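You operate a simulated robot arm through the tools that you are given. There is no shell and no other tool.

You run a simulated robot arm. Do the job below in one go: nothing can be reset, and whatever is moved stays where it is left.

JOB
Open the red table lever, brush the table's fluff down the hole, then shut the lever.
Fine: put the brush back. Set down upright: wooden brush. Where these are worked on the way, their far stop is far enough and under half their travel is too little: red table lever.

It is judged by the outcome, as a careful person would: the job done as asked, and still so three seconds after it is handed in. It fails if anything else is knocked over, pushed out of place, dropped, spilled or broken.

ROBOT AND FRAMES
A 7-joint arm with a two-finger gripper, fixed in place. Base frame: the origin is at the foot of the arm, x ahead of it, y to its left, z up; the work surface is at about z = 915. Lengths are in mm, angles in rad, forces in N, time in s.
With the tool pointing down near the work surface it reaches from about 340 to 720 mm from the base axis. Its first joint turns from -1.152 to 1.152 rad. Payload 2.45 kg.
The tool frame sits at the grasp point between the pads (the TCP): z along the fingers, y along the line on which they close. The tips reach 26 mm beyond it. Largest opening 96 mm; the body of the gripper starts 69 mm behind the TCP.
Orientation is told as [roll, pitch, yaw] about the base's x, y, z axes, in that order, counted from this pose: with the fingers straight down and closing along the base's y, the tool's x points along the base's -x, its y along +y and its z along -z.

CONTROLS
- The arm moves only by the tool move_arm. Its arguments are lists of equal length, an entry for each row: "delta_pos": the shift along the tool's x, y, z in units of 30 mm (1.0 is 30 mm), a list of three; "turn": the turn, a rotation vector about the tool's x, y, z in units of 8 degrees (1.0 is 8 degrees), a list of three; "hand": the finger opening in mm, from 0 to 96. In form: {"delta_pos": [[x, y, z], ...], "turn": [[rx, ry, rz], ...], "hand": [hand, ...]}. A call has 1 to 20 rows; each row shifts and turns the commanded pose from where the row before left it, along the tool's axes as they then stand. A call with a number of a shift or a turn outside -1 to 1 is refused whole. Rows are played at 5 a second. More than 50 mm and 0.15 rad between two rows, or a gripper value outside its range, and nothing of the call is played. Where a pose cannot be reached the arm comes as near as it can. A force on the tool above 50 N (or 10 N above the force at the start of the call, whichever is more), or a blocked arm, ends the call early, and 0.2 s more pass. Each finger halts on what it meets, pressing with about 24 N; the grip force reading is that of the motor and also rises with nothing between the fingers. The clock runs only during rows and for 0.2 s after the last one: add rows that do not move to give the fingers time. It gives the time, the measured TCP pose, the force on the tool (base axes), the opening and the grip force at its end, in the units of the frame above (readings bear some noise), with the torque about the TCP (base axes, N m) and any sound that the robot's microphone picked up, and new pictures: "show" is both (left out), scene, wrist or none.
- Cameras (640 x 400 px; columns grow to the right, rows downward): "scene" is fixed at [166, -395, 1417.7]; the picture's right is [0.75, -0.66, 0.00], its down [-0.41, -0.47, -0.79] and it looks along [0.52, 0.59, -0.62] (base axes); focal length 316 px, centre (320, 200). "wrist" rides on the gripper at [82, 3, -98] in the tool frame; the picture's right is [-0.04, 1.00, 0.00], its down [-0.73, -0.03, -0.68] and it looks along [-0.68, -0.03, 0.73] (tool axes); focal length 256 px, centre (320, 200). There is no depth. A picture from a camera that has moved, and an enlarged one, comes with that camera's place and axes in the base frame and with its lens.
- zoom(camera, box): a new picture of the part [left, top, right, bottom] of that camera's present view, enlarged. No time passes.
- job_done(): hands the job in; it is judged then, once.

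Places have to be worked out from the pictures, the camera data and where the tool is seen. Open the gripper and draw the arm clear of the work before you hand the job in, unless the task says otherwise.

The tools are called after ">>>" by a JSON object that holds its "name" and its "arguments". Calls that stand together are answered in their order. move_arm: Moves the arm, as the interface text tells. Its arguments: {"type":"object","properties":{"delta_pos":{"type":"array","items":{"type":"array","items":{"type":"number"}}},"turn":{"type":"array","items":{"type":"array","items":{"type":"number"}}},"hand":{"type":"array","items":{"type":"number"}},"show":{"type":"string","enum":["both","scene","wrist","none"]}},"required":["delta_pos","turn","hand"]} The other tools are called the same way: zoom (camera, box) takes an enlarged picture of a part of a camera's view; job_done () hands the job in.

At the start:

```text
time_s: 0.0
position: [368.8, 230.1, 1187.8]
orientation: [-0.001, 0.0, -0.001]
force: [-0.4, -0.1, 0.0]
moment: [0.0, -0.04, -0.02]
grip_width: 96.0
finger_force: 0.1
```

scene: 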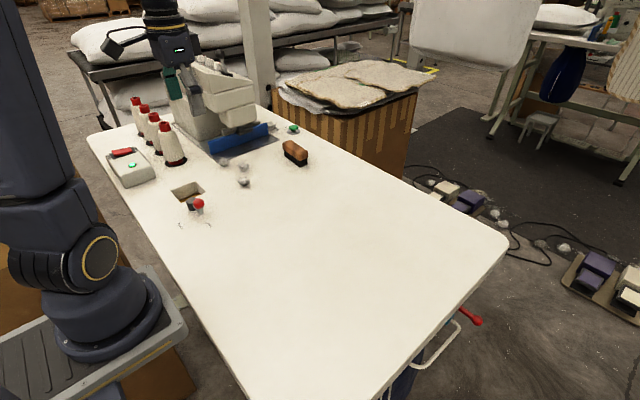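
wrist: 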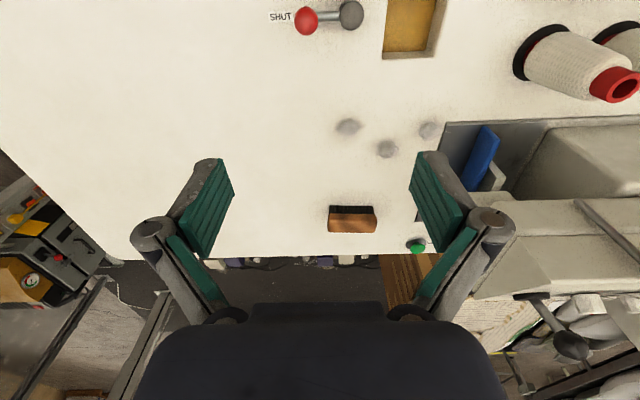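

I'll look closer at the lever, hole, fluff and brush before moving anything.

>>> {"name": "zoom", "arguments": {"camera": "scene", "box": [80, 80, 340, 250]}}

>>> {"name": "zoom", "arguments": {"camera": "wrist", "box": [240, 0, 480, 150]}}

>>> {"name": "zoom", "arguments": {"camera": "wrist", "box": [260, 100, 500, 270]}}

```text
2.35 times, centred on (210, 165) of scene
camera zoom: at [166.0, -395.0, 1417.7], right [0.75, -0.66, 0.0], down [-0.41, -0.47, -0.79], along [0.52, 0.59, -0.62], focal length 744 px, centre (579, 282)
```

zoom: 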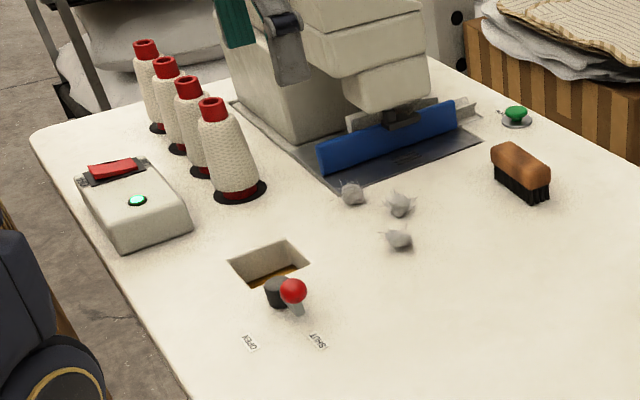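

```text
2.67 times, centred on (360, 75) of wrist
camera zoom: at [288.9, 233.0, 1285.7], right [0.04, 1.0, 0.0], down [0.73, -0.03, 0.68], along [0.68, -0.03, -0.73], focal length 683 px, centre (213, 533)
```

zoom: 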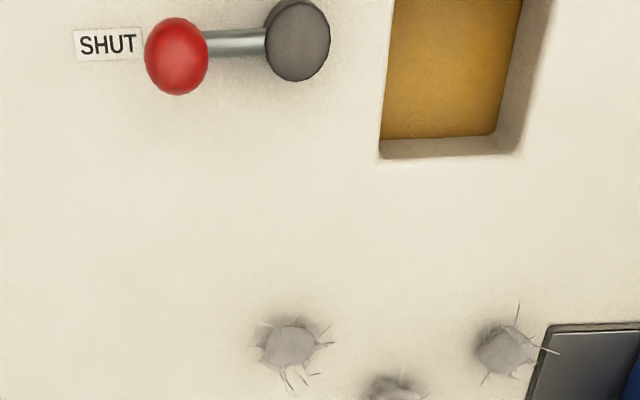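

```text
2.35 times, centred on (380, 185) of wrist
camera zoom: at [288.9, 233.0, 1285.7], right [0.04, 1.0, 0.0], down [0.73, -0.03, 0.68], along [0.68, -0.03, -0.73], focal length 602 px, centre (179, 235)
```

zoom: 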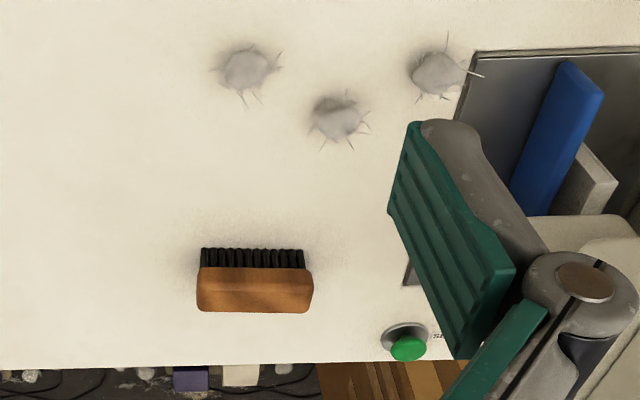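

I'll take tighter zooms of the brush and the lever to fix their sizes and heights.

>>> {"name": "zoom", "arguments": {"camera": "scene", "box": [260, 120, 330, 180]}}

>>> {"name": "zoom", "arguments": {"camera": "scene", "box": [160, 170, 230, 235]}}

>>> {"name": "zoom", "arguments": {"camera": "wrist", "box": [310, 190, 400, 250]}}

>>> {"name": "zoom", "arguments": {"camera": "scene", "box": [180, 100, 320, 200]}}

```text
6.67 times, centred on (295, 150) of scene
camera zoom: at [166.0, -395.0, 1417.7], right [0.75, -0.66, 0.0], down [-0.41, -0.47, -0.79], along [0.52, 0.59, -0.62], focal length 2108 px, centre (487, 533)
```

zoom: 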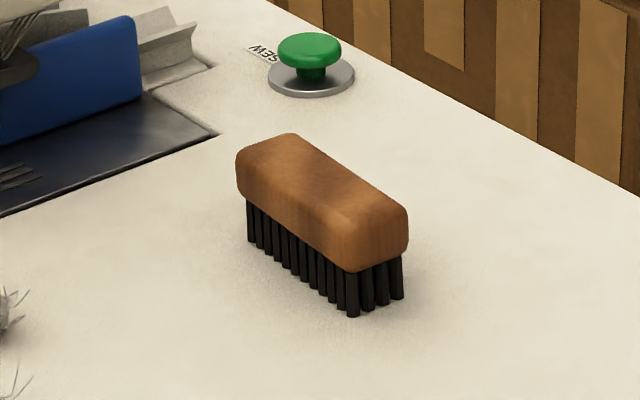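

```text
6.15 times, centred on (195, 202) of scene
camera zoom: at [166.0, -395.0, 1417.7], right [0.75, -0.66, 0.0], down [-0.41, -0.47, -0.79], along [0.52, 0.59, -0.62], focal length 1945 px, centre (1089, 185)
```

zoom: 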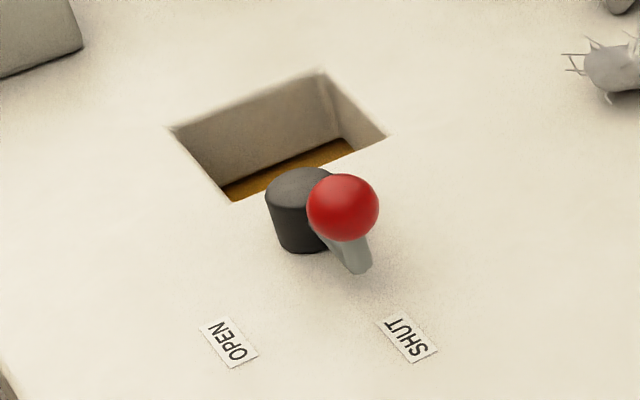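

```text
6.67 times, centred on (355, 220) of wrist
camera zoom: at [288.9, 233.0, 1285.7], right [0.04, 1.0, 0.0], down [0.73, -0.03, 0.68], along [0.68, -0.03, -0.73], focal length 1707 px, centre (87, 67)
```

zoom: 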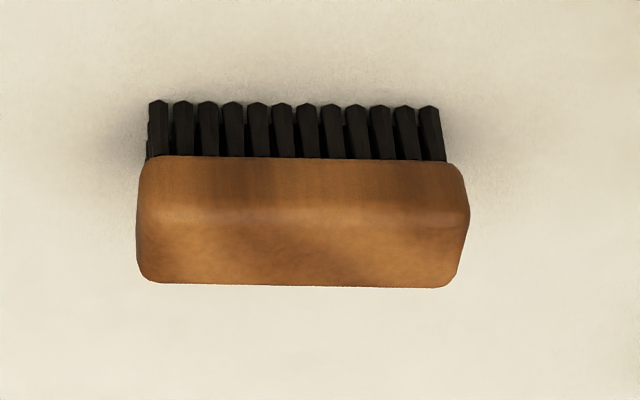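

```text
4.00 times, centred on (250, 150) of scene
camera zoom: at [166.0, -395.0, 1417.7], right [0.75, -0.66, 0.0], down [-0.41, -0.47, -0.79], along [0.52, 0.59, -0.62], focal length 1264 px, centre (600, 400)
```

zoom: 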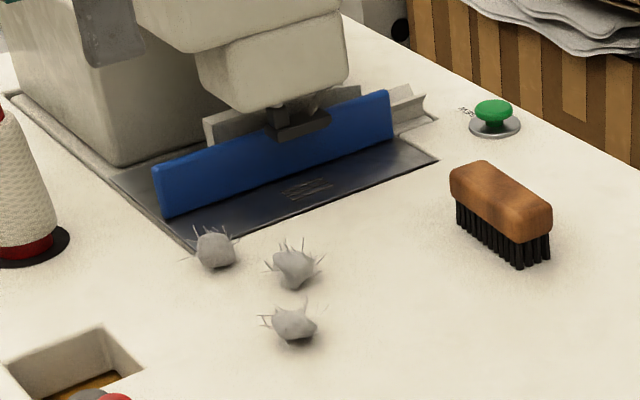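

The red knob sits at about (333, 216, 959) with its pivot at about (333, 265). SHUT points to -y, and OPEN is about 55° clockwise toward -x. I'll close the fingers and come down on the +x side of the knob.

>>> {"name": "move_arm", "arguments": {"delta_pos": [[-0.2, -0.47, 0], [0, 0, 0.8], [0, 0, 1], [0, 0, 1], [0, 0, 1], [0, 0, 1], [0, 0, 0]], "turn": [[0, 0, 0], [0, 0, 0], [0, 0, 0], [0, 0, 0], [0, 0, 0], [0, 0, 0], [0, 0, 0]], "hand": [0, 0, 0, 0, 0, 0, 0]}}

```text
time_s: 1.6
position: [374.5, 217.1, 1042.6]
orientation: [-0.001, 0.0, 0.002]
force: [0.3, -0.1, -0.2]
moment: [-0.02, 0.01, -0.01]
grip_width: 0.2
finger_force: 24.3
camera wrist: at [295.4, 219.2, 1141.0], right [0.04, 1.0, 0.0], down [0.73, -0.03, 0.68], along [0.68, -0.03, -0.73], focal length 256 px, centre (320, 200)
```

scene: 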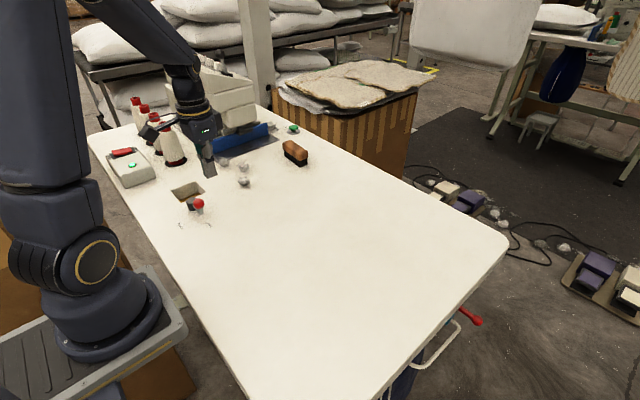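
wrist: 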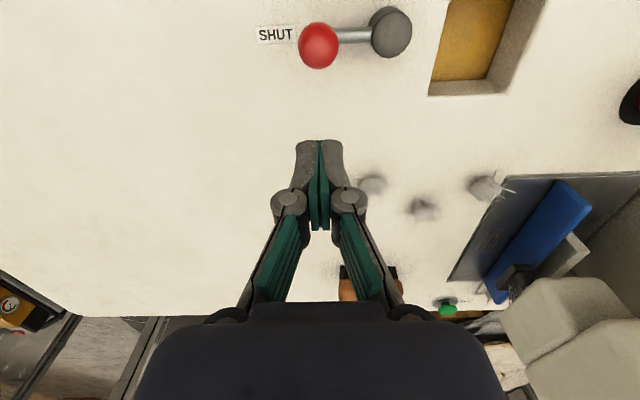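

The knob checks out at (333, 217). The fingers are closed at (374, 217), so I'll go down beside it.

>>> {"name": "move_arm", "arguments": {"delta_pos": [[0, 0, 0.9], [0, 0, 0.9], [0, 0, 0.73], [0, 0, 0]], "turn": [[0, 0, 0], [0, 0, 0], [0, 0, 0], [0, 0, 0]], "hand": [0, 0, 0, 0]}}

>>> {"name": "zoom", "arguments": {"camera": "scene", "box": [150, 150, 270, 240]}}

```text
time_s: 2.6
position: [374.1, 217.3, 966.1]
orientation: [0.001, -0.001, 0.0]
force: [0.7, 0.2, 0.4]
moment: [0.01, -0.01, 0.0]
grip_width: 0.0
finger_force: 23.7
camera wrist: at [295.5, 219.4, 1064.5], right [0.04, 1.0, 0.0], down [0.73, -0.03, 0.68], along [0.68, -0.03, -0.73], focal length 256 px, centre (320, 200)
```

scene: 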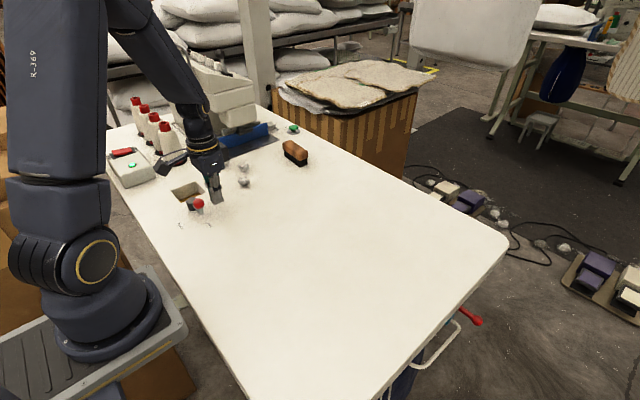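
wrist: 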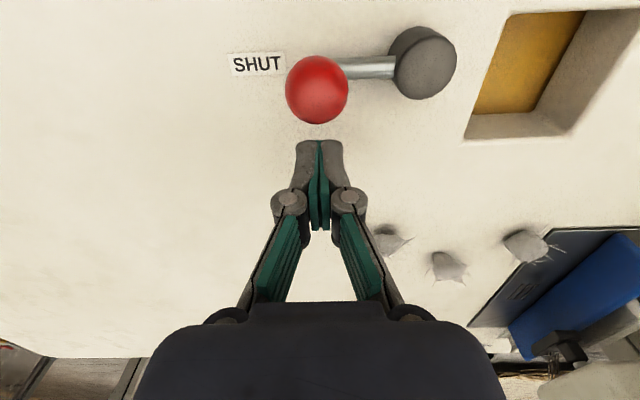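

```text
4.44 times, centred on (210, 195) of scene
camera zoom: at [166.0, -395.0, 1417.7], right [0.75, -0.66, 0.0], down [-0.41, -0.47, -0.79], along [0.52, 0.59, -0.62], focal length 1405 px, centre (809, 222)
```

zoom: 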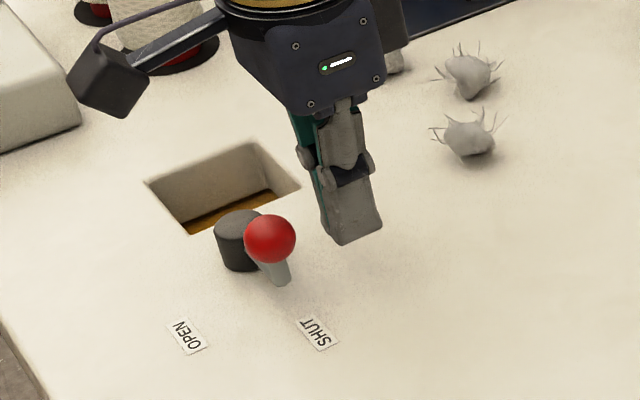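

Everything lines up. I'll push the knob toward -x along its arc, turning with the lever.

>>> {"name": "move_arm", "arguments": {"delta_pos": [[0.3, 0, 0], [0.22, 0, 0], [0.238, -0.102, 0], [0.238, -0.102, 0], [0.238, -0.102, 0], [0.238, -0.102, 0]], "turn": [[0, 0, 0], [0, 0, 0], [0, 0, 1], [0, 0, 1], [0, 0, 1], [0, 0, 1]], "hand": [0, 0, 0, 0, 0, 0]}}

>>> {"name": "zoom", "arguments": {"camera": "scene", "box": [150, 150, 270, 240]}}

```text
time_s: 4.0
position: [328.9, 210.4, 968.0]
orientation: [0.0, -0.002, -0.56]
force: [0.6, -0.6, -0.4]
moment: [-0.02, 0.01, 0.0]
grip_width: 5.8
finger_force: 28.5
camera wrist: at [263.3, 255.4, 1065.9], right [0.56, 0.83, 0.0], down [0.61, -0.41, 0.68], along [0.56, -0.38, -0.73], focal length 256 px, centre (320, 200)
```

scene: 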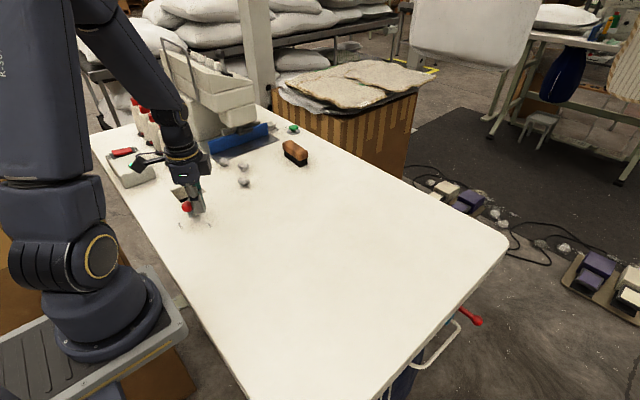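
wrist: 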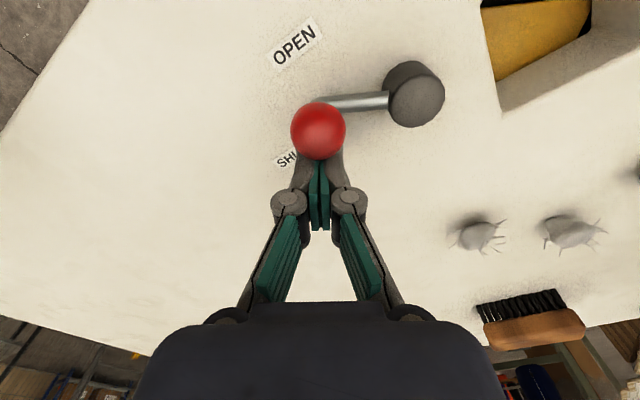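

```text
4.44 times, centred on (210, 195) of scene
camera zoom: at [166.0, -395.0, 1417.7], right [0.75, -0.66, 0.0], down [-0.41, -0.47, -0.79], along [0.52, 0.59, -0.62], focal length 1405 px, centre (809, 222)
```

zoom: 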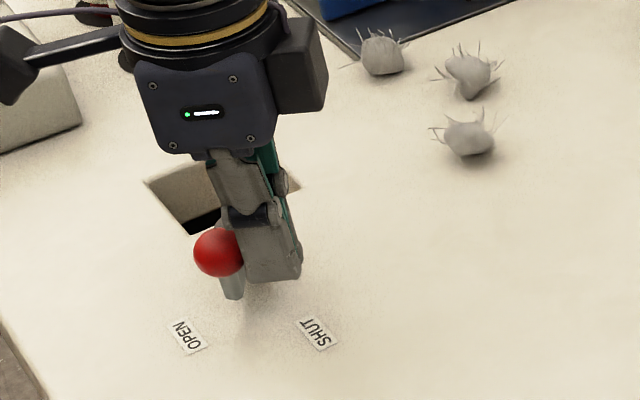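

The lever is turning and the gate in the hole is opening. I'll carry on along the arc to the stop.

>>> {"name": "move_arm", "arguments": {"delta_pos": [[0.238, -0.102, 0], [0.238, -0.102, 0], [0.238, -0.102, 0], [0.238, -0.102, 0]], "turn": [[0, 0, 1], [0, 0, 1], [0, 0, 1], [0, 0, 1]], "hand": [0, 0, 0, 0]}}

>>> {"name": "zoom", "arguments": {"camera": "scene", "box": [150, 150, 270, 240]}}

```text
time_s: 5.0
position: [300.9, 222.2, 967.7]
orientation: [0.001, -0.002, -1.12]
force: [-0.4, 0.4, 0.0]
moment: [-0.04, 0.02, 0.01]
grip_width: 0.0
finger_force: 28.8
camera wrist: at [269.3, 295.3, 1065.8], right [0.92, 0.4, 0.0], down [0.29, -0.67, 0.68], along [0.27, -0.62, -0.73], focal length 256 px, centre (320, 200)
```

scene: 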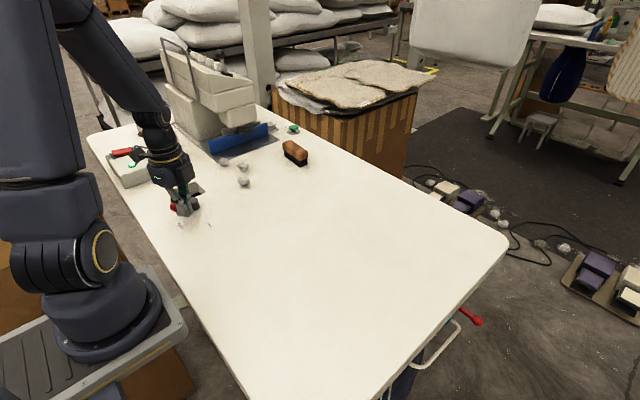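
wrist: 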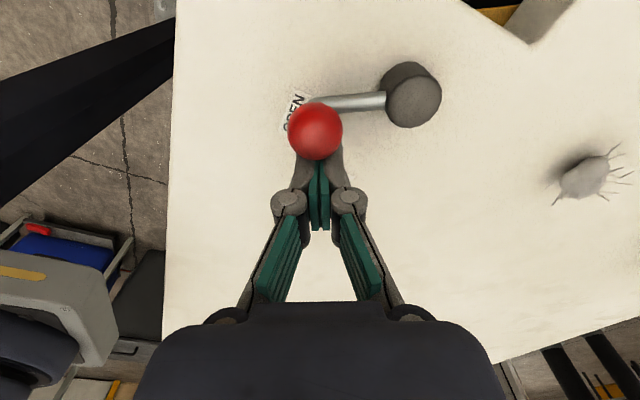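

```text
4.44 times, centred on (210, 195) of scene
camera zoom: at [166.0, -395.0, 1417.7], right [0.75, -0.66, 0.0], down [-0.41, -0.47, -0.79], along [0.52, 0.59, -0.62], focal length 1405 px, centre (809, 222)
```

zoom: 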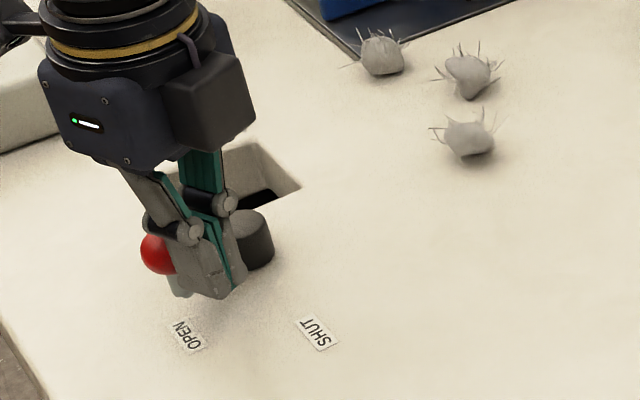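

The lever is turned about 62° and lined up with OPEN. I'll nudge it further to feel for the stop.

>>> {"name": "move_arm", "arguments": {"delta_pos": [[0.238, -0.102, 0], [0.238, -0.102, 0]], "turn": [[0, 0, 1], [0, 0, 1]], "hand": [0, 0]}}

>>> {"name": "zoom", "arguments": {"camera": "wrist", "box": [240, 0, 560, 200]}}

```text
time_s: 5.6
position: [288.5, 232.4, 967.7]
orientation: [0.0, 0.0, -1.398]
force: [-0.3, -1.0, -0.2]
moment: [-0.04, -0.03, -0.01]
grip_width: 0.2
finger_force: 28.4
camera wrist: at [280.3, 311.9, 1065.7], right [0.99, 0.13, 0.0], down [0.1, -0.73, 0.68], along [0.09, -0.67, -0.73], focal length 256 px, centre (320, 200)
```

scene: 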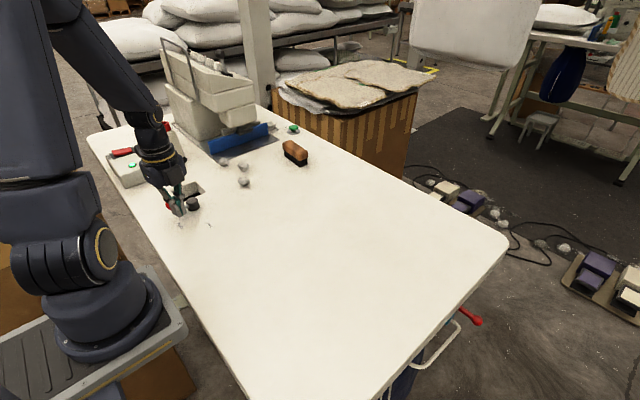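
wrist: 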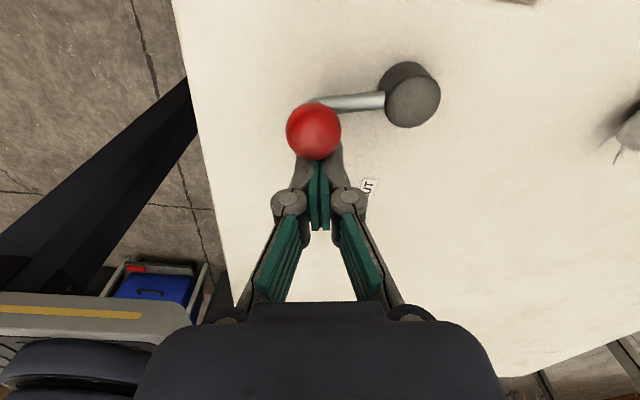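

```text
2.00 times, centred on (400, 100) of wrist
camera zoom: at [280.3, 311.9, 1065.7], right [0.99, 0.13, 0.0], down [0.1, -0.73, 0.68], along [0.09, -0.67, -0.73], focal length 512 px, centre (160, 400)
```

zoom: 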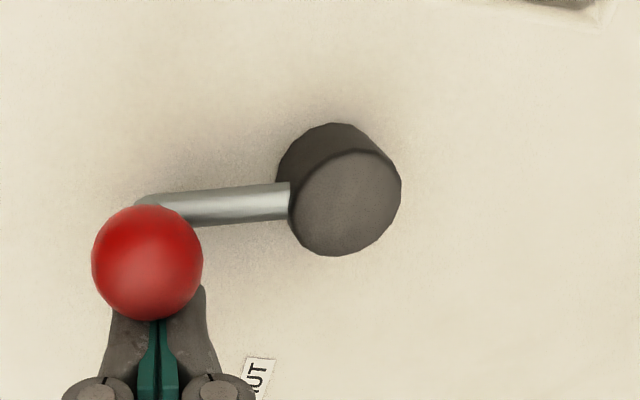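

No stop yet at about 79°, and the force is low. I'll keep going a little.

>>> {"name": "move_arm", "arguments": {"delta_pos": [[0.238, -0.102, 0], [0.238, -0.102, 0]], "turn": [[0, 0, 1], [0, 0, 1]], "hand": [0, 0]}}

>>> {"name": "zoom", "arguments": {"camera": "scene", "box": [150, 150, 270, 240]}}

```text
time_s: 6.2
position: [282.4, 233.7, 966.0]
orientation: [-0.009, -0.025, -1.655]
force: [0.2, -6.5, -1.4]
moment: [-0.06, -0.02, 0.02]
grip_width: 5.7
finger_force: 28.3
stopped in row 2: the force on the tool passed its limit at 64 N (the readings are from after the stop); the commanded pose is now the measured one
camera wrist: at [294.9, 316.5, 1061.4], right [0.99, -0.12, -0.01], down [-0.08, -0.71, 0.7], along [-0.09, -0.69, -0.72], focal length 256 px, centre (320, 200)
```

scene: 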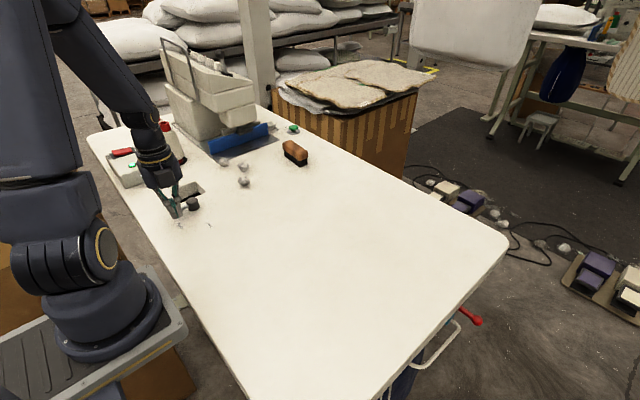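
wrist: 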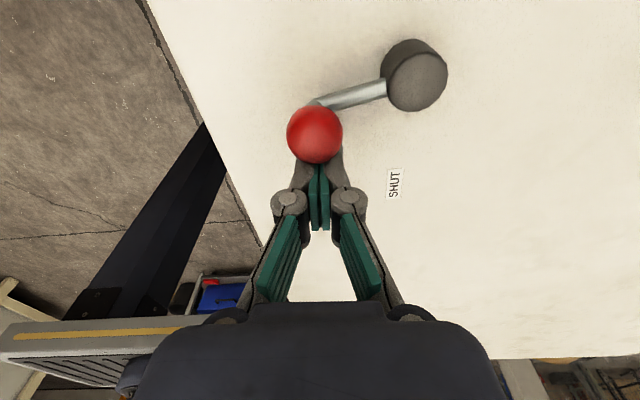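

```text
4.44 times, centred on (210, 195) of scene
camera zoom: at [166.0, -395.1, 1417.6], right [0.75, -0.66, 0.0], down [-0.41, -0.47, -0.79], along [0.52, 0.59, -0.62], focal length 1405 px, centre (809, 222)
```

zoom: 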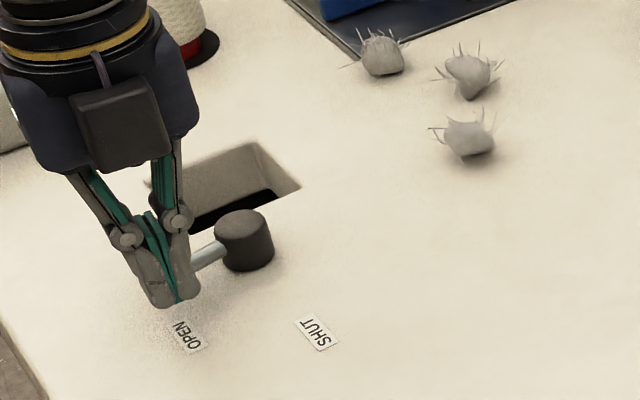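

The far stop stopped the tool (64 N), with the lever about 82° round and the gate dark and open. I'll back off toward -y and then lift.

>>> {"name": "move_arm", "arguments": {"delta_pos": [[-0.5, 0, 0], [-0.6, 0, 0], [0, 0, -0.8], [0, 0, -1], [0, 0, -1], [0, 0, -1], [0, 0, -1]], "turn": [[0, 0, 0], [0, 0, 0], [0, 0, 0], [0, 0, -1], [0, 0, -1], [0, 0, -1], [0, 0, -1]], "hand": [0, 0, 0, 0, 0, 0, 0]}}

>>> {"name": "zoom", "arguments": {"camera": "scene", "box": [150, 150, 270, 240]}}

```text
time_s: 7.8
position: [282.1, 204.6, 1110.9]
orientation: [-0.017, -0.016, -1.095]
force: [0.1, 0.0, -0.1]
moment: [0.02, -0.01, -0.01]
grip_width: 0.0
finger_force: 28.3
camera wrist: at [248.8, 280.6, 1207.6], right [0.91, 0.42, -0.02], down [0.32, -0.65, 0.69], along [0.28, -0.63, -0.72], focal length 256 px, centre (320, 200)
```

scene: 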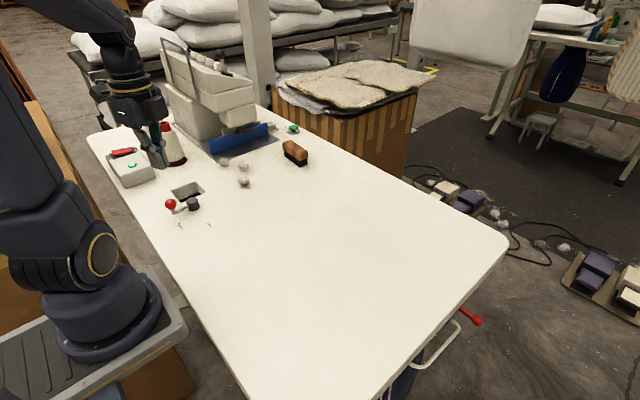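
wrist: 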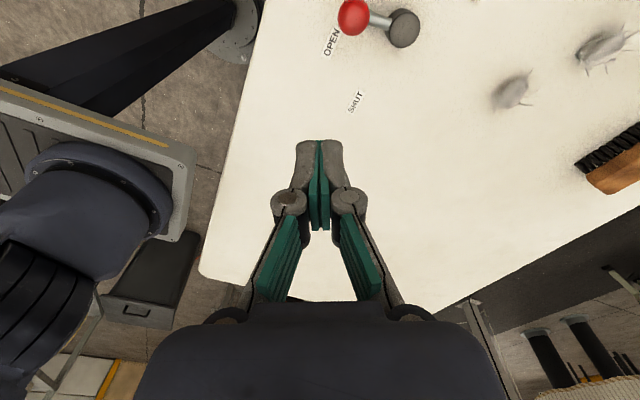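

```text
4.44 times, centred on (210, 195) of scene
camera zoom: at [165.9, -395.0, 1417.7], right [0.75, -0.66, 0.0], down [-0.41, -0.47, -0.79], along [0.52, 0.59, -0.62], focal length 1405 px, centre (809, 222)
```

zoom: 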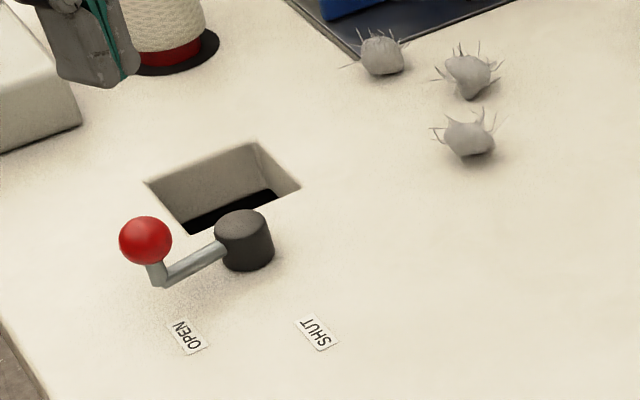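

The lever stays open and the hole is dark. Next I move toward the brush at a safe height and start turning the hand to yaw +90°, so the fingers straddle the brush's narrow side.

>>> {"name": "move_arm", "arguments": {"delta_pos": [[0, 1, 0], [0, 1, 0], [0, 1, 0], [0, 1, 0], [0, 1, 0], [0, 1, 0], [0, 0, 0], [0, 0, 0], [0, 0, 0], [0, 0, 0], [0, 0, 0], [0, 0, 0], [0, 0, 0], [0, 0, 0], [0, 0, 0], [0, 0, 0], [0, 0, 0], [0, 0, 0], [0, 0, 0], [0, 0, 0]], "turn": [[0, 0, 0], [0, 0, 0], [0, 0, 0], [0, 0, 0], [0, 0, 0], [0, 0, 0], [0, 0, -1], [0, 0, -1], [0, 0, -1], [0, 0, -1], [0, 0, -1], [0, 0, -1], [0, 0, -1], [0, 0, -1], [0, 0, -1], [0, 0, -1], [0, 0, -1], [0, 0, -1], [0, 0, -1], [0, 0, -1]], "hand": [0, 0, 0, 0, 0, 0, 0, 10, 20, 30, 40, 50, 60, 64, 64, 64, 64, 64, 64, 64]}}

```text
time_s: 12.0
position: [440.4, 287.3, 1106.7]
orientation: [-0.005, 0.02, 0.86]
force: [0.2, 0.3, -0.3]
moment: [0.02, 0.03, 0.0]
grip_width: 64.0
finger_force: 0.1
camera wrist: at [387.7, 229.0, 1207.0], right [-0.73, 0.68, -0.01], down [0.51, 0.55, 0.66], along [0.46, 0.48, -0.75], focal length 256 px, centre (320, 200)
```

scene: 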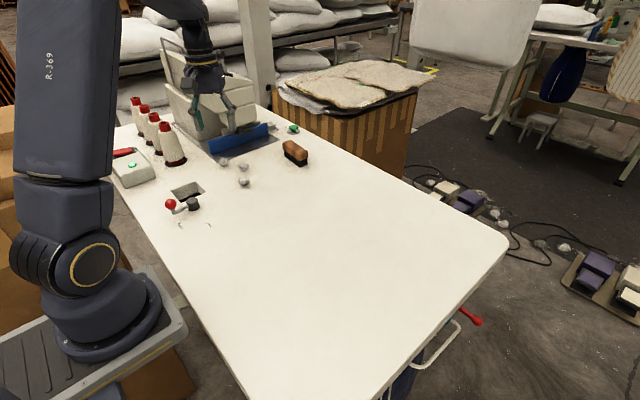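
wrist: 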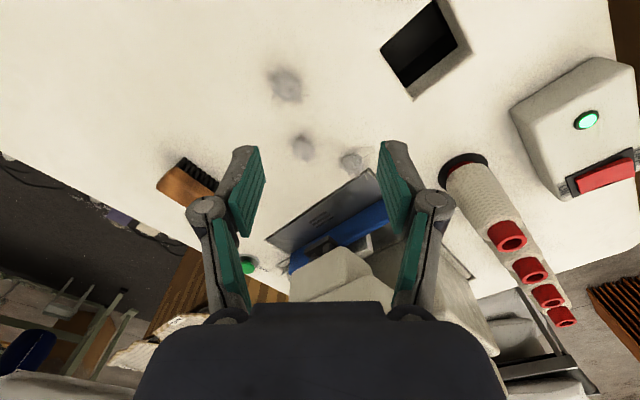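

The tilt is small and I'll correct it while finishing the turn to yaw 90°. After that I move over the brush at about (660, 281), staying high.

>>> {"name": "move_arm", "arguments": {"delta_pos": [[0, 0, 0], [0, 0, 0], [0, 0, 0], [0, 0, 0], [0, 0, 0], [0, 0, 0], [0, -1, 0], [0, -1, 0], [0, -1, 0], [0, -1, 0], [0, -1, 0], [0, -1, 0], [0.2, -0.8, 0], [0, 0, 0]], "turn": [[-0.036, -0.143, 0], [0, 0, -1], [0, 0, -1], [0, 0, -1], [0, 0, -1], [0, 0, -1], [0, 0, -0.09], [0, 0, 0], [0, 0, 0], [0, 0, 0], [0, 0, 0], [0, 0, 0], [0, 0, 0], [0, 0, 0]], "hand": [64, 64, 64, 64, 64, 64, 64, 64, 64, 64, 64, 64, 64, 64]}}

```text
time_s: 15.0
position: [634.1, 273.0, 1103.8]
orientation: [0.001, 0.002, 1.569]
force: [0.6, -0.5, 0.1]
moment: [-0.01, 0.0, -0.02]
grip_width: 63.8
finger_force: 0.1
out of reach, approached as far as the arm can: row 13
camera wrist: at [633.2, 191.2, 1201.8], right [-1.0, 0.04, 0.0], down [0.03, 0.74, 0.68], along [0.03, 0.68, -0.74], focal length 256 px, centre (320, 200)
```

scene: 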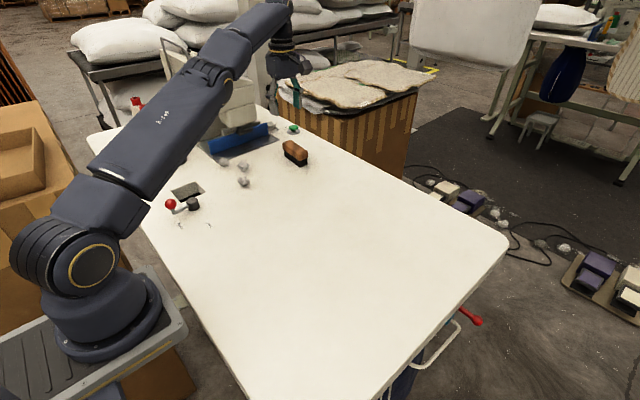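
wrist: 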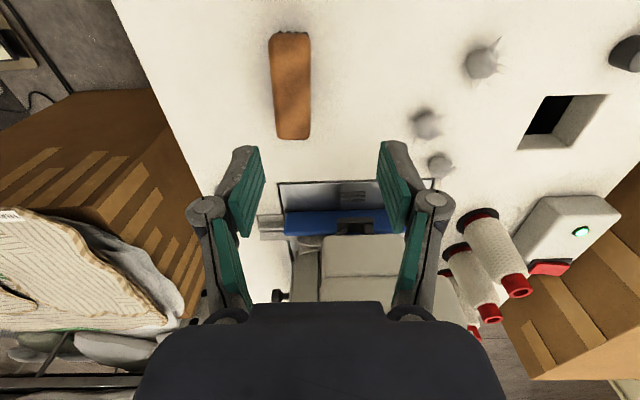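

The arm reached its limit at this height, (634, 273). The brush is clear in the wrist view, so I'll zoom in to locate it accurately.

>>> {"name": "zoom", "arguments": {"camera": "wrist", "box": [240, 10, 360, 150]}}

>>> {"name": "zoom", "arguments": {"camera": "wrist", "box": [240, 160, 480, 280]}}

```text
2.86 times, centred on (300, 80) of wrist
camera zoom: at [633.2, 191.2, 1201.8], right [-1.0, 0.04, 0.0], down [0.03, 0.74, 0.68], along [0.03, 0.68, -0.74], focal length 731 px, centre (377, 543)
```

zoom: 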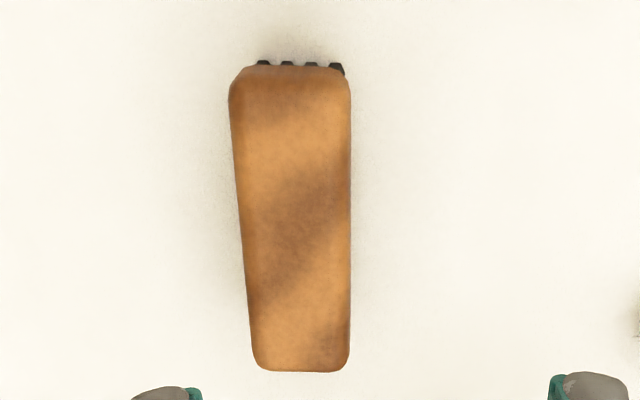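

```text
2.67 times, centred on (360, 220) of wrist
camera zoom: at [633.2, 191.2, 1201.8], right [-1.0, 0.04, 0.0], down [0.03, 0.74, 0.68], along [0.03, 0.68, -0.74], focal length 683 px, centre (213, 147)
```

zoom: 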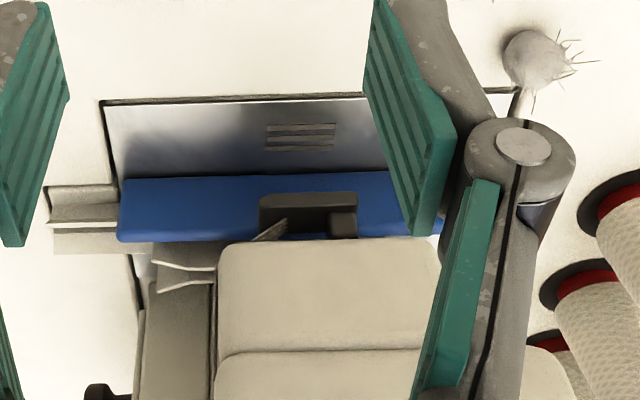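

The brush is centred near (663, 281), its long axis turned about 4° from y, and its top is near z 963. I'll match that yaw and come down to a hover height where the reach is longer.

>>> {"name": "move_arm", "arguments": {"delta_pos": [[0, 0, 1], [0, 0, 1], [0, 0, 1], [0, 0, 0]], "turn": [[0, 0, 0.466], [0, 0, 0], [0, 0, 0], [0, 0, 0]], "hand": [70, 70, 70, 70]}}

```text
time_s: 16.0
position: [634.4, 271.9, 1013.9]
orientation: [-0.001, 0.001, 1.504]
force: [-0.5, -0.6, 0.3]
moment: [0.01, -0.01, -0.01]
grip_width: 69.7
finger_force: 0.0
camera wrist: at [627.9, 190.9, 1112.8], right [-0.99, 0.11, 0.0], down [0.08, 0.73, 0.68], along [0.07, 0.67, -0.74], focal length 256 px, centre (320, 200)
```

scene: 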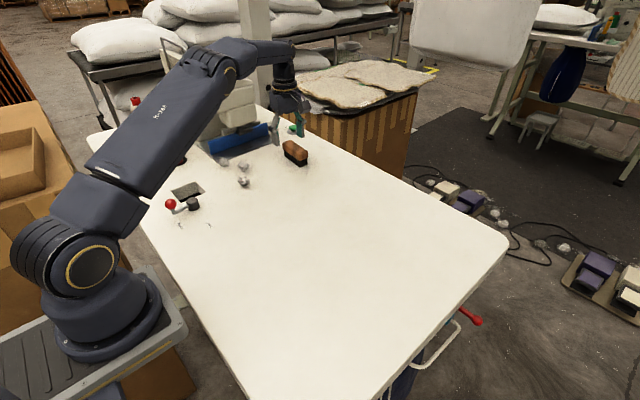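
wrist: 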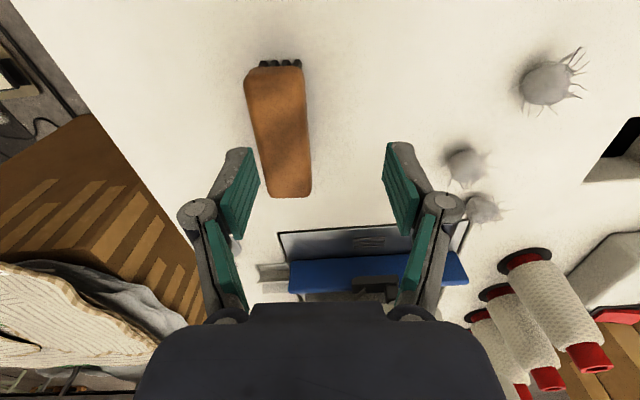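

The second view agrees: brush centre at about (662, 280). I'll shift over it at hover height to test the reach.

>>> {"name": "move_arm", "arguments": {"delta_pos": [[-0.331, -0.9, 0], [0, 0, 0.5], [0, 0, 0]], "turn": [[0, 0, 0], [0, 0, 0], [0, 0, 0]], "hand": [70, 70, 70]}}

```text
time_s: 16.8
position: [656.2, 276.6, 997.7]
orientation: [-0.002, 0.004, 1.505]
force: [0.7, 0.1, 0.7]
moment: [0.04, 0.04, -0.01]
grip_width: 69.9
finger_force: 0.0
out of reach, approached as far as the arm can: row 1
camera wrist: at [649.3, 196.2, 1096.8], right [-0.99, 0.11, 0.0], down [0.08, 0.73, 0.68], along [0.07, 0.67, -0.74], focal length 256 px, centre (320, 200)
```

scene: 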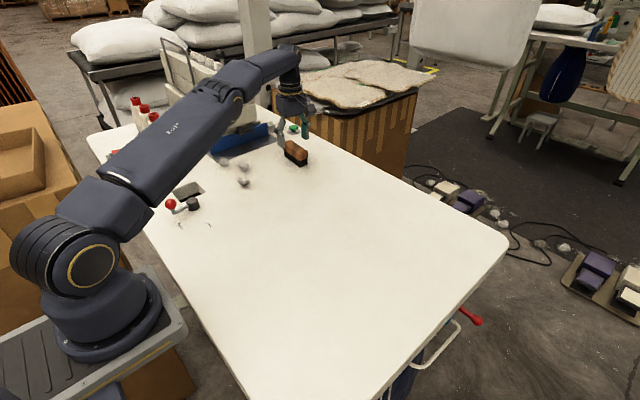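
wrist: 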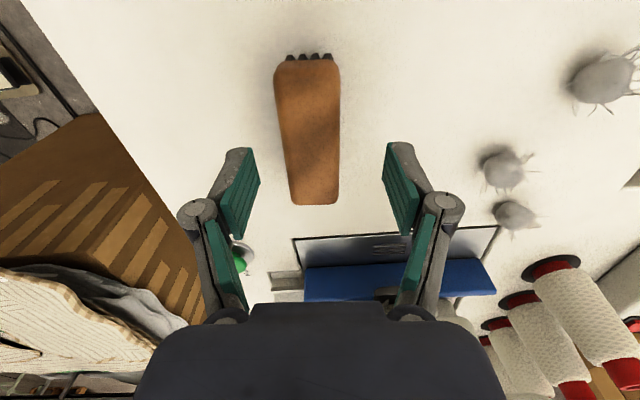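

The reach is improving as I descend, and I'm now 6 mm short in x and 3 mm in y. I'll shift and lower a bit further with the fingers still clear on both sides.

>>> {"name": "move_arm", "arguments": {"delta_pos": [[0, 0, 0.4], [-0.126, -0.185, 0.3], [0, 0, 0]], "turn": [[0, 0, 0], [0, 0, 0], [0, 0, 0]], "hand": [70, 70, 70]}}

>>> {"name": "zoom", "arguments": {"camera": "scene", "box": [240, 90, 360, 180]}}

```text
time_s: 17.6
position: [660.9, 282.2, 976.6]
orientation: [-0.003, 0.002, 1.506]
force: [-0.3, 1.0, -0.2]
moment: [0.05, 0.0, -0.02]
grip_width: 70.1
finger_force: 0.0
camera wrist: at [654.5, 199.6, 1075.3], right [-0.99, 0.11, 0.0], down [0.08, 0.73, 0.68], along [0.07, 0.67, -0.74], focal length 256 px, centre (320, 200)
```

scene: 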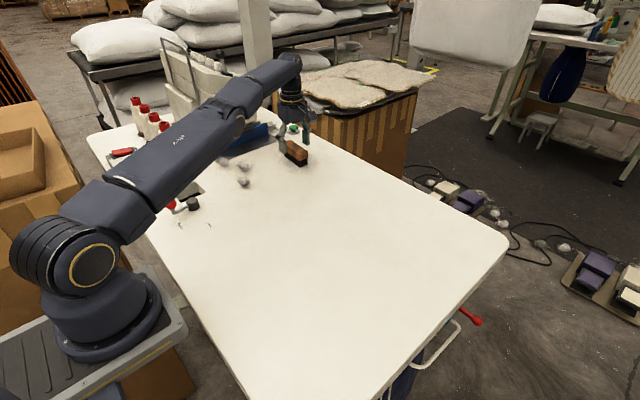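
wrist: 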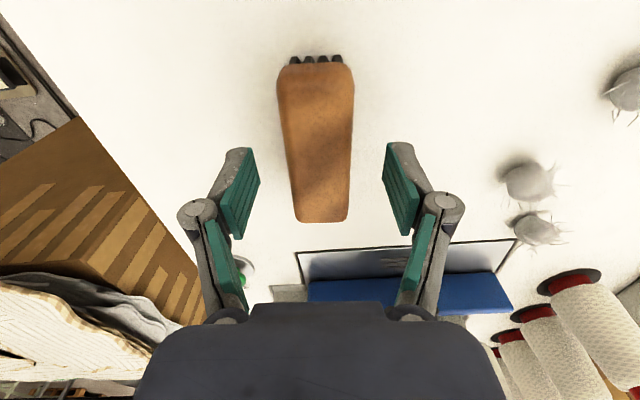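

```text
4.44 times, centred on (300, 135) of scene
camera zoom: at [166.0, -395.0, 1417.7], right [0.75, -0.66, 0.0], down [-0.41, -0.47, -0.79], along [0.52, 0.59, -0.62], focal length 1405 px, centre (409, 489)
```

zoom: 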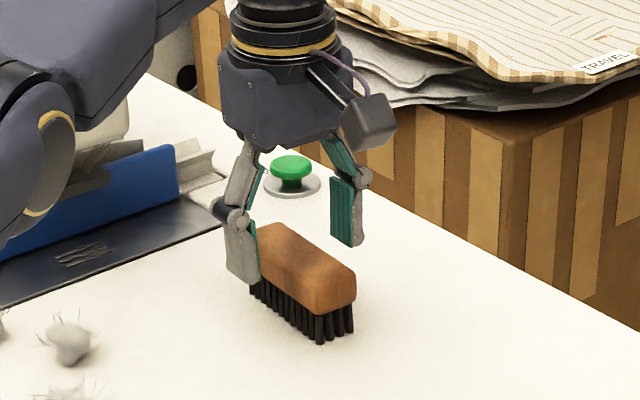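

The brush sits centred between the open fingers. I'll lower to about z 957 and close on the wood.

>>> {"name": "move_arm", "arguments": {"delta_pos": [[0, 0, 0.35], [0, 0, 0.3], [0, 0, 0], [0, 0, 0], [0, 0, 0], [0, 0, 0], [0, 0, 0], [0, 0, 0]], "turn": [[0, 0, 0], [0, 0, 0], [0, 0, 0], [0, 0, 0], [0, 0, 0], [0, 0, 0], [0, 0, 0], [0, 0, 0]], "hand": [70, 70, 70, 50, 30, 20, 20, 20]}}

>>> {"name": "zoom", "arguments": {"camera": "scene", "box": [240, 90, 360, 180]}}

```text
time_s: 19.4
position: [662.6, 280.9, 958.3]
orientation: [-0.002, 0.002, 1.504]
force: [-0.8, 0.0, -0.6]
moment: [-0.03, 0.02, 0.01]
grip_width: 34.5
finger_force: 23.3
camera wrist: at [655.3, 199.2, 1056.0], right [-0.99, 0.11, 0.0], down [0.08, 0.73, 0.68], along [0.07, 0.67, -0.74], focal length 256 px, centre (320, 200)
```

scene: 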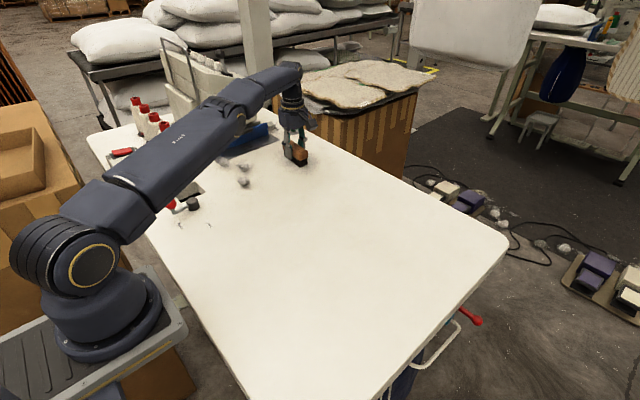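
wrist: 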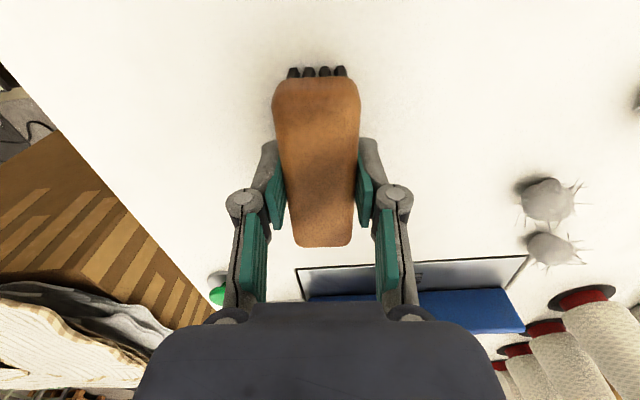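

```text
4.44 times, centred on (300, 135) of scene
camera zoom: at [165.9, -395.0, 1417.7], right [0.75, -0.66, 0.0], down [-0.41, -0.47, -0.79], along [0.52, 0.59, -0.62], focal length 1405 px, centre (409, 489)
```

zoom: 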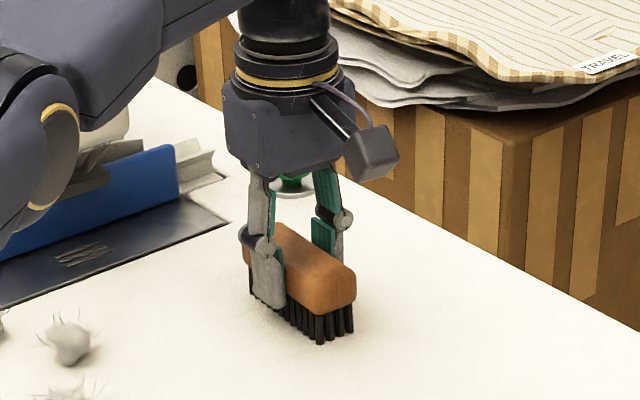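

The brush is held (34.5 mm wide) and its home pose is recorded as TCP (662.6, 280.9, 958.3), yaw 1.504. I'll lift it and carry it above and behind the middle fluff, to about (562, 333).

>>> {"name": "move_arm", "arguments": {"delta_pos": [[0, 0, -0.4], [0, 0, -0.4], [-0.3, 0.7, -0.5], [-0.3, 0.7, -0.4], [-0.463, 1, 0], [-0.463, 1, 0], [0, 0.063, 0], [0, 0, 0]], "turn": [[0, 0, 0], [0, 0, 0], [0, 0, 0], [0, 0, 0], [0, 0, 0], [0, 0, 0], [0, 0, -0.48], [0, 0, 0]], "hand": [20, 20, 20, 20, 20, 20, 20, 20]}}

>>> {"name": "zoom", "arguments": {"camera": "scene", "box": [160, 90, 320, 210]}}

```text
time_s: 21.2
position: [562.4, 333.9, 1008.8]
orientation: [-0.002, 0.002, 1.57]
force: [-0.9, 0.4, -0.5]
moment: [0.01, 0.0, 0.0]
grip_width: 34.6
finger_force: 24.1
camera wrist: at [560.0, 252.2, 1106.8], right [-1.0, 0.04, 0.0], down [0.03, 0.74, 0.68], along [0.03, 0.68, -0.74], focal length 256 px, centre (320, 200)
```

scene: 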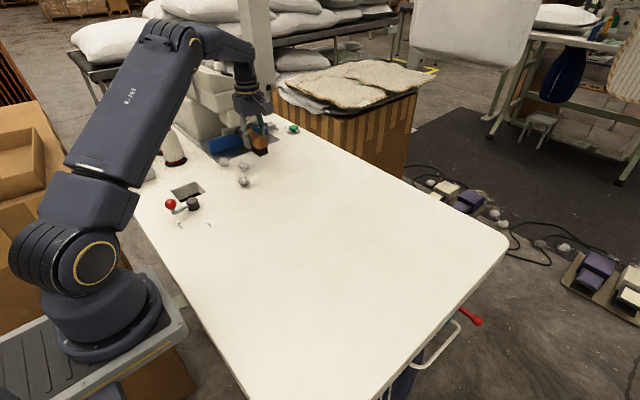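
wrist: 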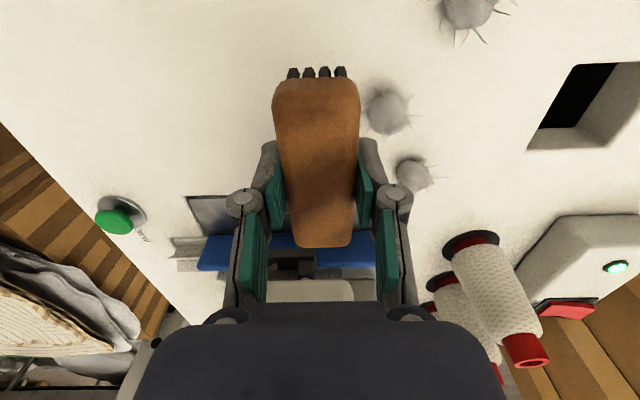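

```text
3.33 times, centred on (240, 150) of scene
camera zoom: at [166.0, -395.0, 1417.7], right [0.75, -0.66, 0.0], down [-0.41, -0.47, -0.79], along [0.52, 0.59, -0.62], focal length 1054 px, centre (587, 367)
```

zoom: 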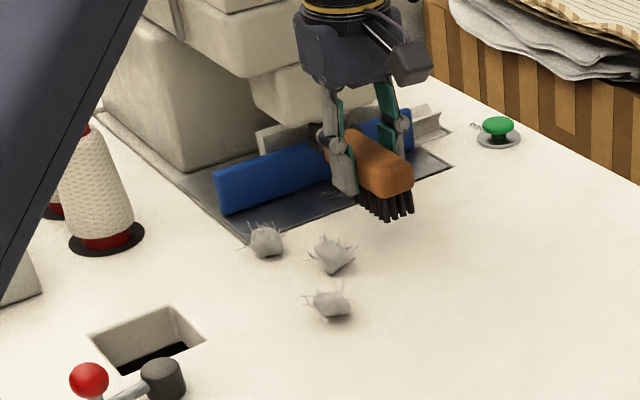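

B is at about (515, 334), A at (477, 273) and C at (484, 394); the hole covers x 315–385 and y 309–374. I'll lower the brush to the table behind B.

>>> {"name": "move_arm", "arguments": {"delta_pos": [[0, 0, 0.6], [0, 0, 0.6], [0, 0, 0.43], [0, 0, 0]], "turn": [[0, 0, 0], [0, 0, 0], [0, 0, 0], [0, 0, 0]], "hand": [20, 20, 20, 20]}}

>>> {"name": "zoom", "arguments": {"camera": "scene", "box": [160, 90, 320, 210]}}

```text
time_s: 22.2
position: [562.1, 333.9, 959.8]
orientation: [0.001, 0.004, 1.569]
force: [-0.4, -0.2, -0.8]
moment: [0.03, 0.01, 0.03]
grip_width: 34.8
finger_force: 23.6
camera wrist: at [560.4, 252.2, 1057.1], right [-1.0, 0.04, 0.0], down [0.03, 0.74, 0.68], along [0.03, 0.68, -0.74], focal length 256 px, centre (320, 200)
```

scene: 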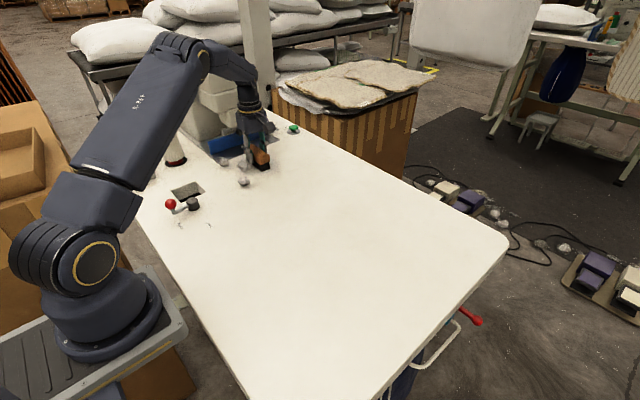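
wrist: 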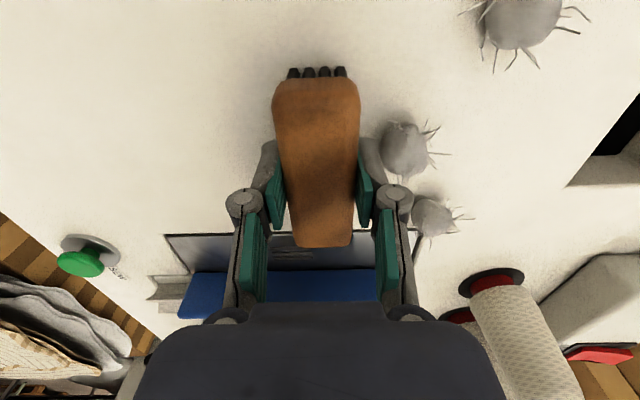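

```text
3.33 times, centred on (240, 150) of scene
camera zoom: at [166.0, -395.0, 1417.7], right [0.75, -0.66, 0.0], down [-0.41, -0.47, -0.79], along [0.52, 0.59, -0.62], focal length 1054 px, centre (587, 367)
```

zoom: 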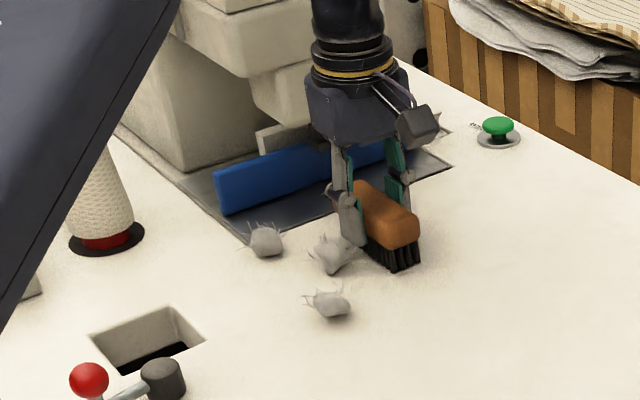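

The brush is about 1 mm above the table, just behind B. I'll sweep slowly toward -x and check partway.

>>> {"name": "move_arm", "arguments": {"delta_pos": [[0, 0.3, 0.03], [0, 0.4, 0], [0, 0.4, 0], [0, 0.4, 0], [0, 0.4, 0], [0, 0.4, 0]], "turn": [[0, 0, 0], [0, 0, 0], [0, 0, 0], [0, 0, 0], [0, 0, 0], [0, 0, 0]], "hand": [20, 20, 20, 20, 20, 20]}}

>>> {"name": "zoom", "arguments": {"camera": "scene", "box": [160, 90, 320, 210]}}

```text
time_s: 23.6
position: [493.2, 334.4, 959.3]
orientation: [-0.007, 0.0, 1.57]
force: [12.6, -0.2, 20.5]
moment: [-0.02, -0.02, 0.0]
grip_width: 34.9
finger_force: 23.9
camera wrist: at [491.9, 252.0, 1057.5], right [-1.0, 0.04, 0.0], down [0.03, 0.73, 0.68], along [0.03, 0.68, -0.73], focal length 256 px, centre (320, 200)
```

scene: 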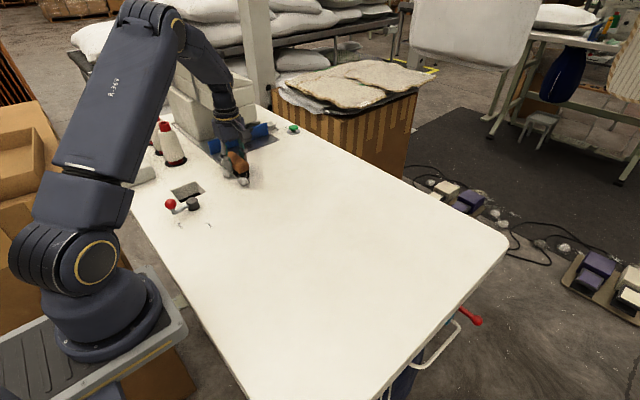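
wrist: 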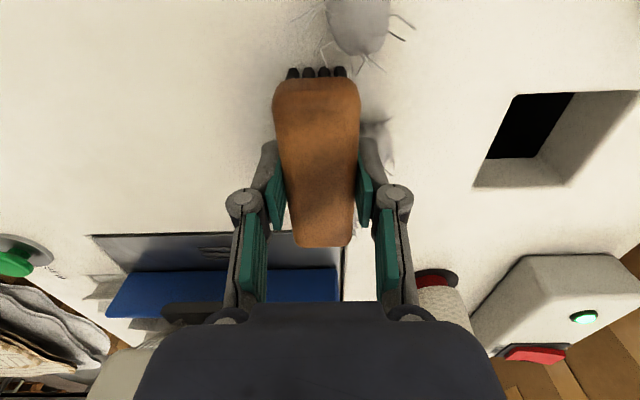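

```text
3.33 times, centred on (240, 150) of scene
camera zoom: at [166.0, -395.2, 1417.6], right [0.75, -0.66, 0.0], down [-0.41, -0.47, -0.79], along [0.52, 0.59, -0.62], focal length 1054 px, centre (587, 367)
```

zoom: 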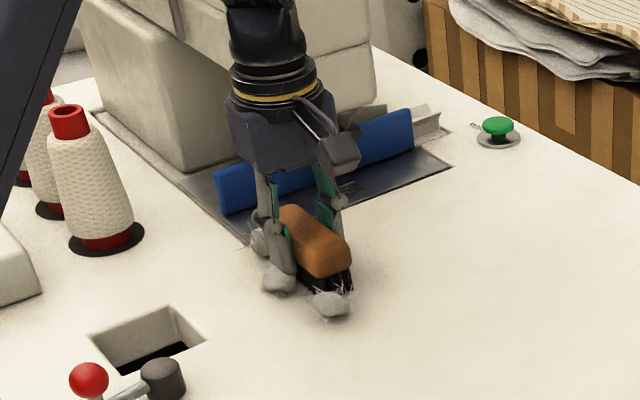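

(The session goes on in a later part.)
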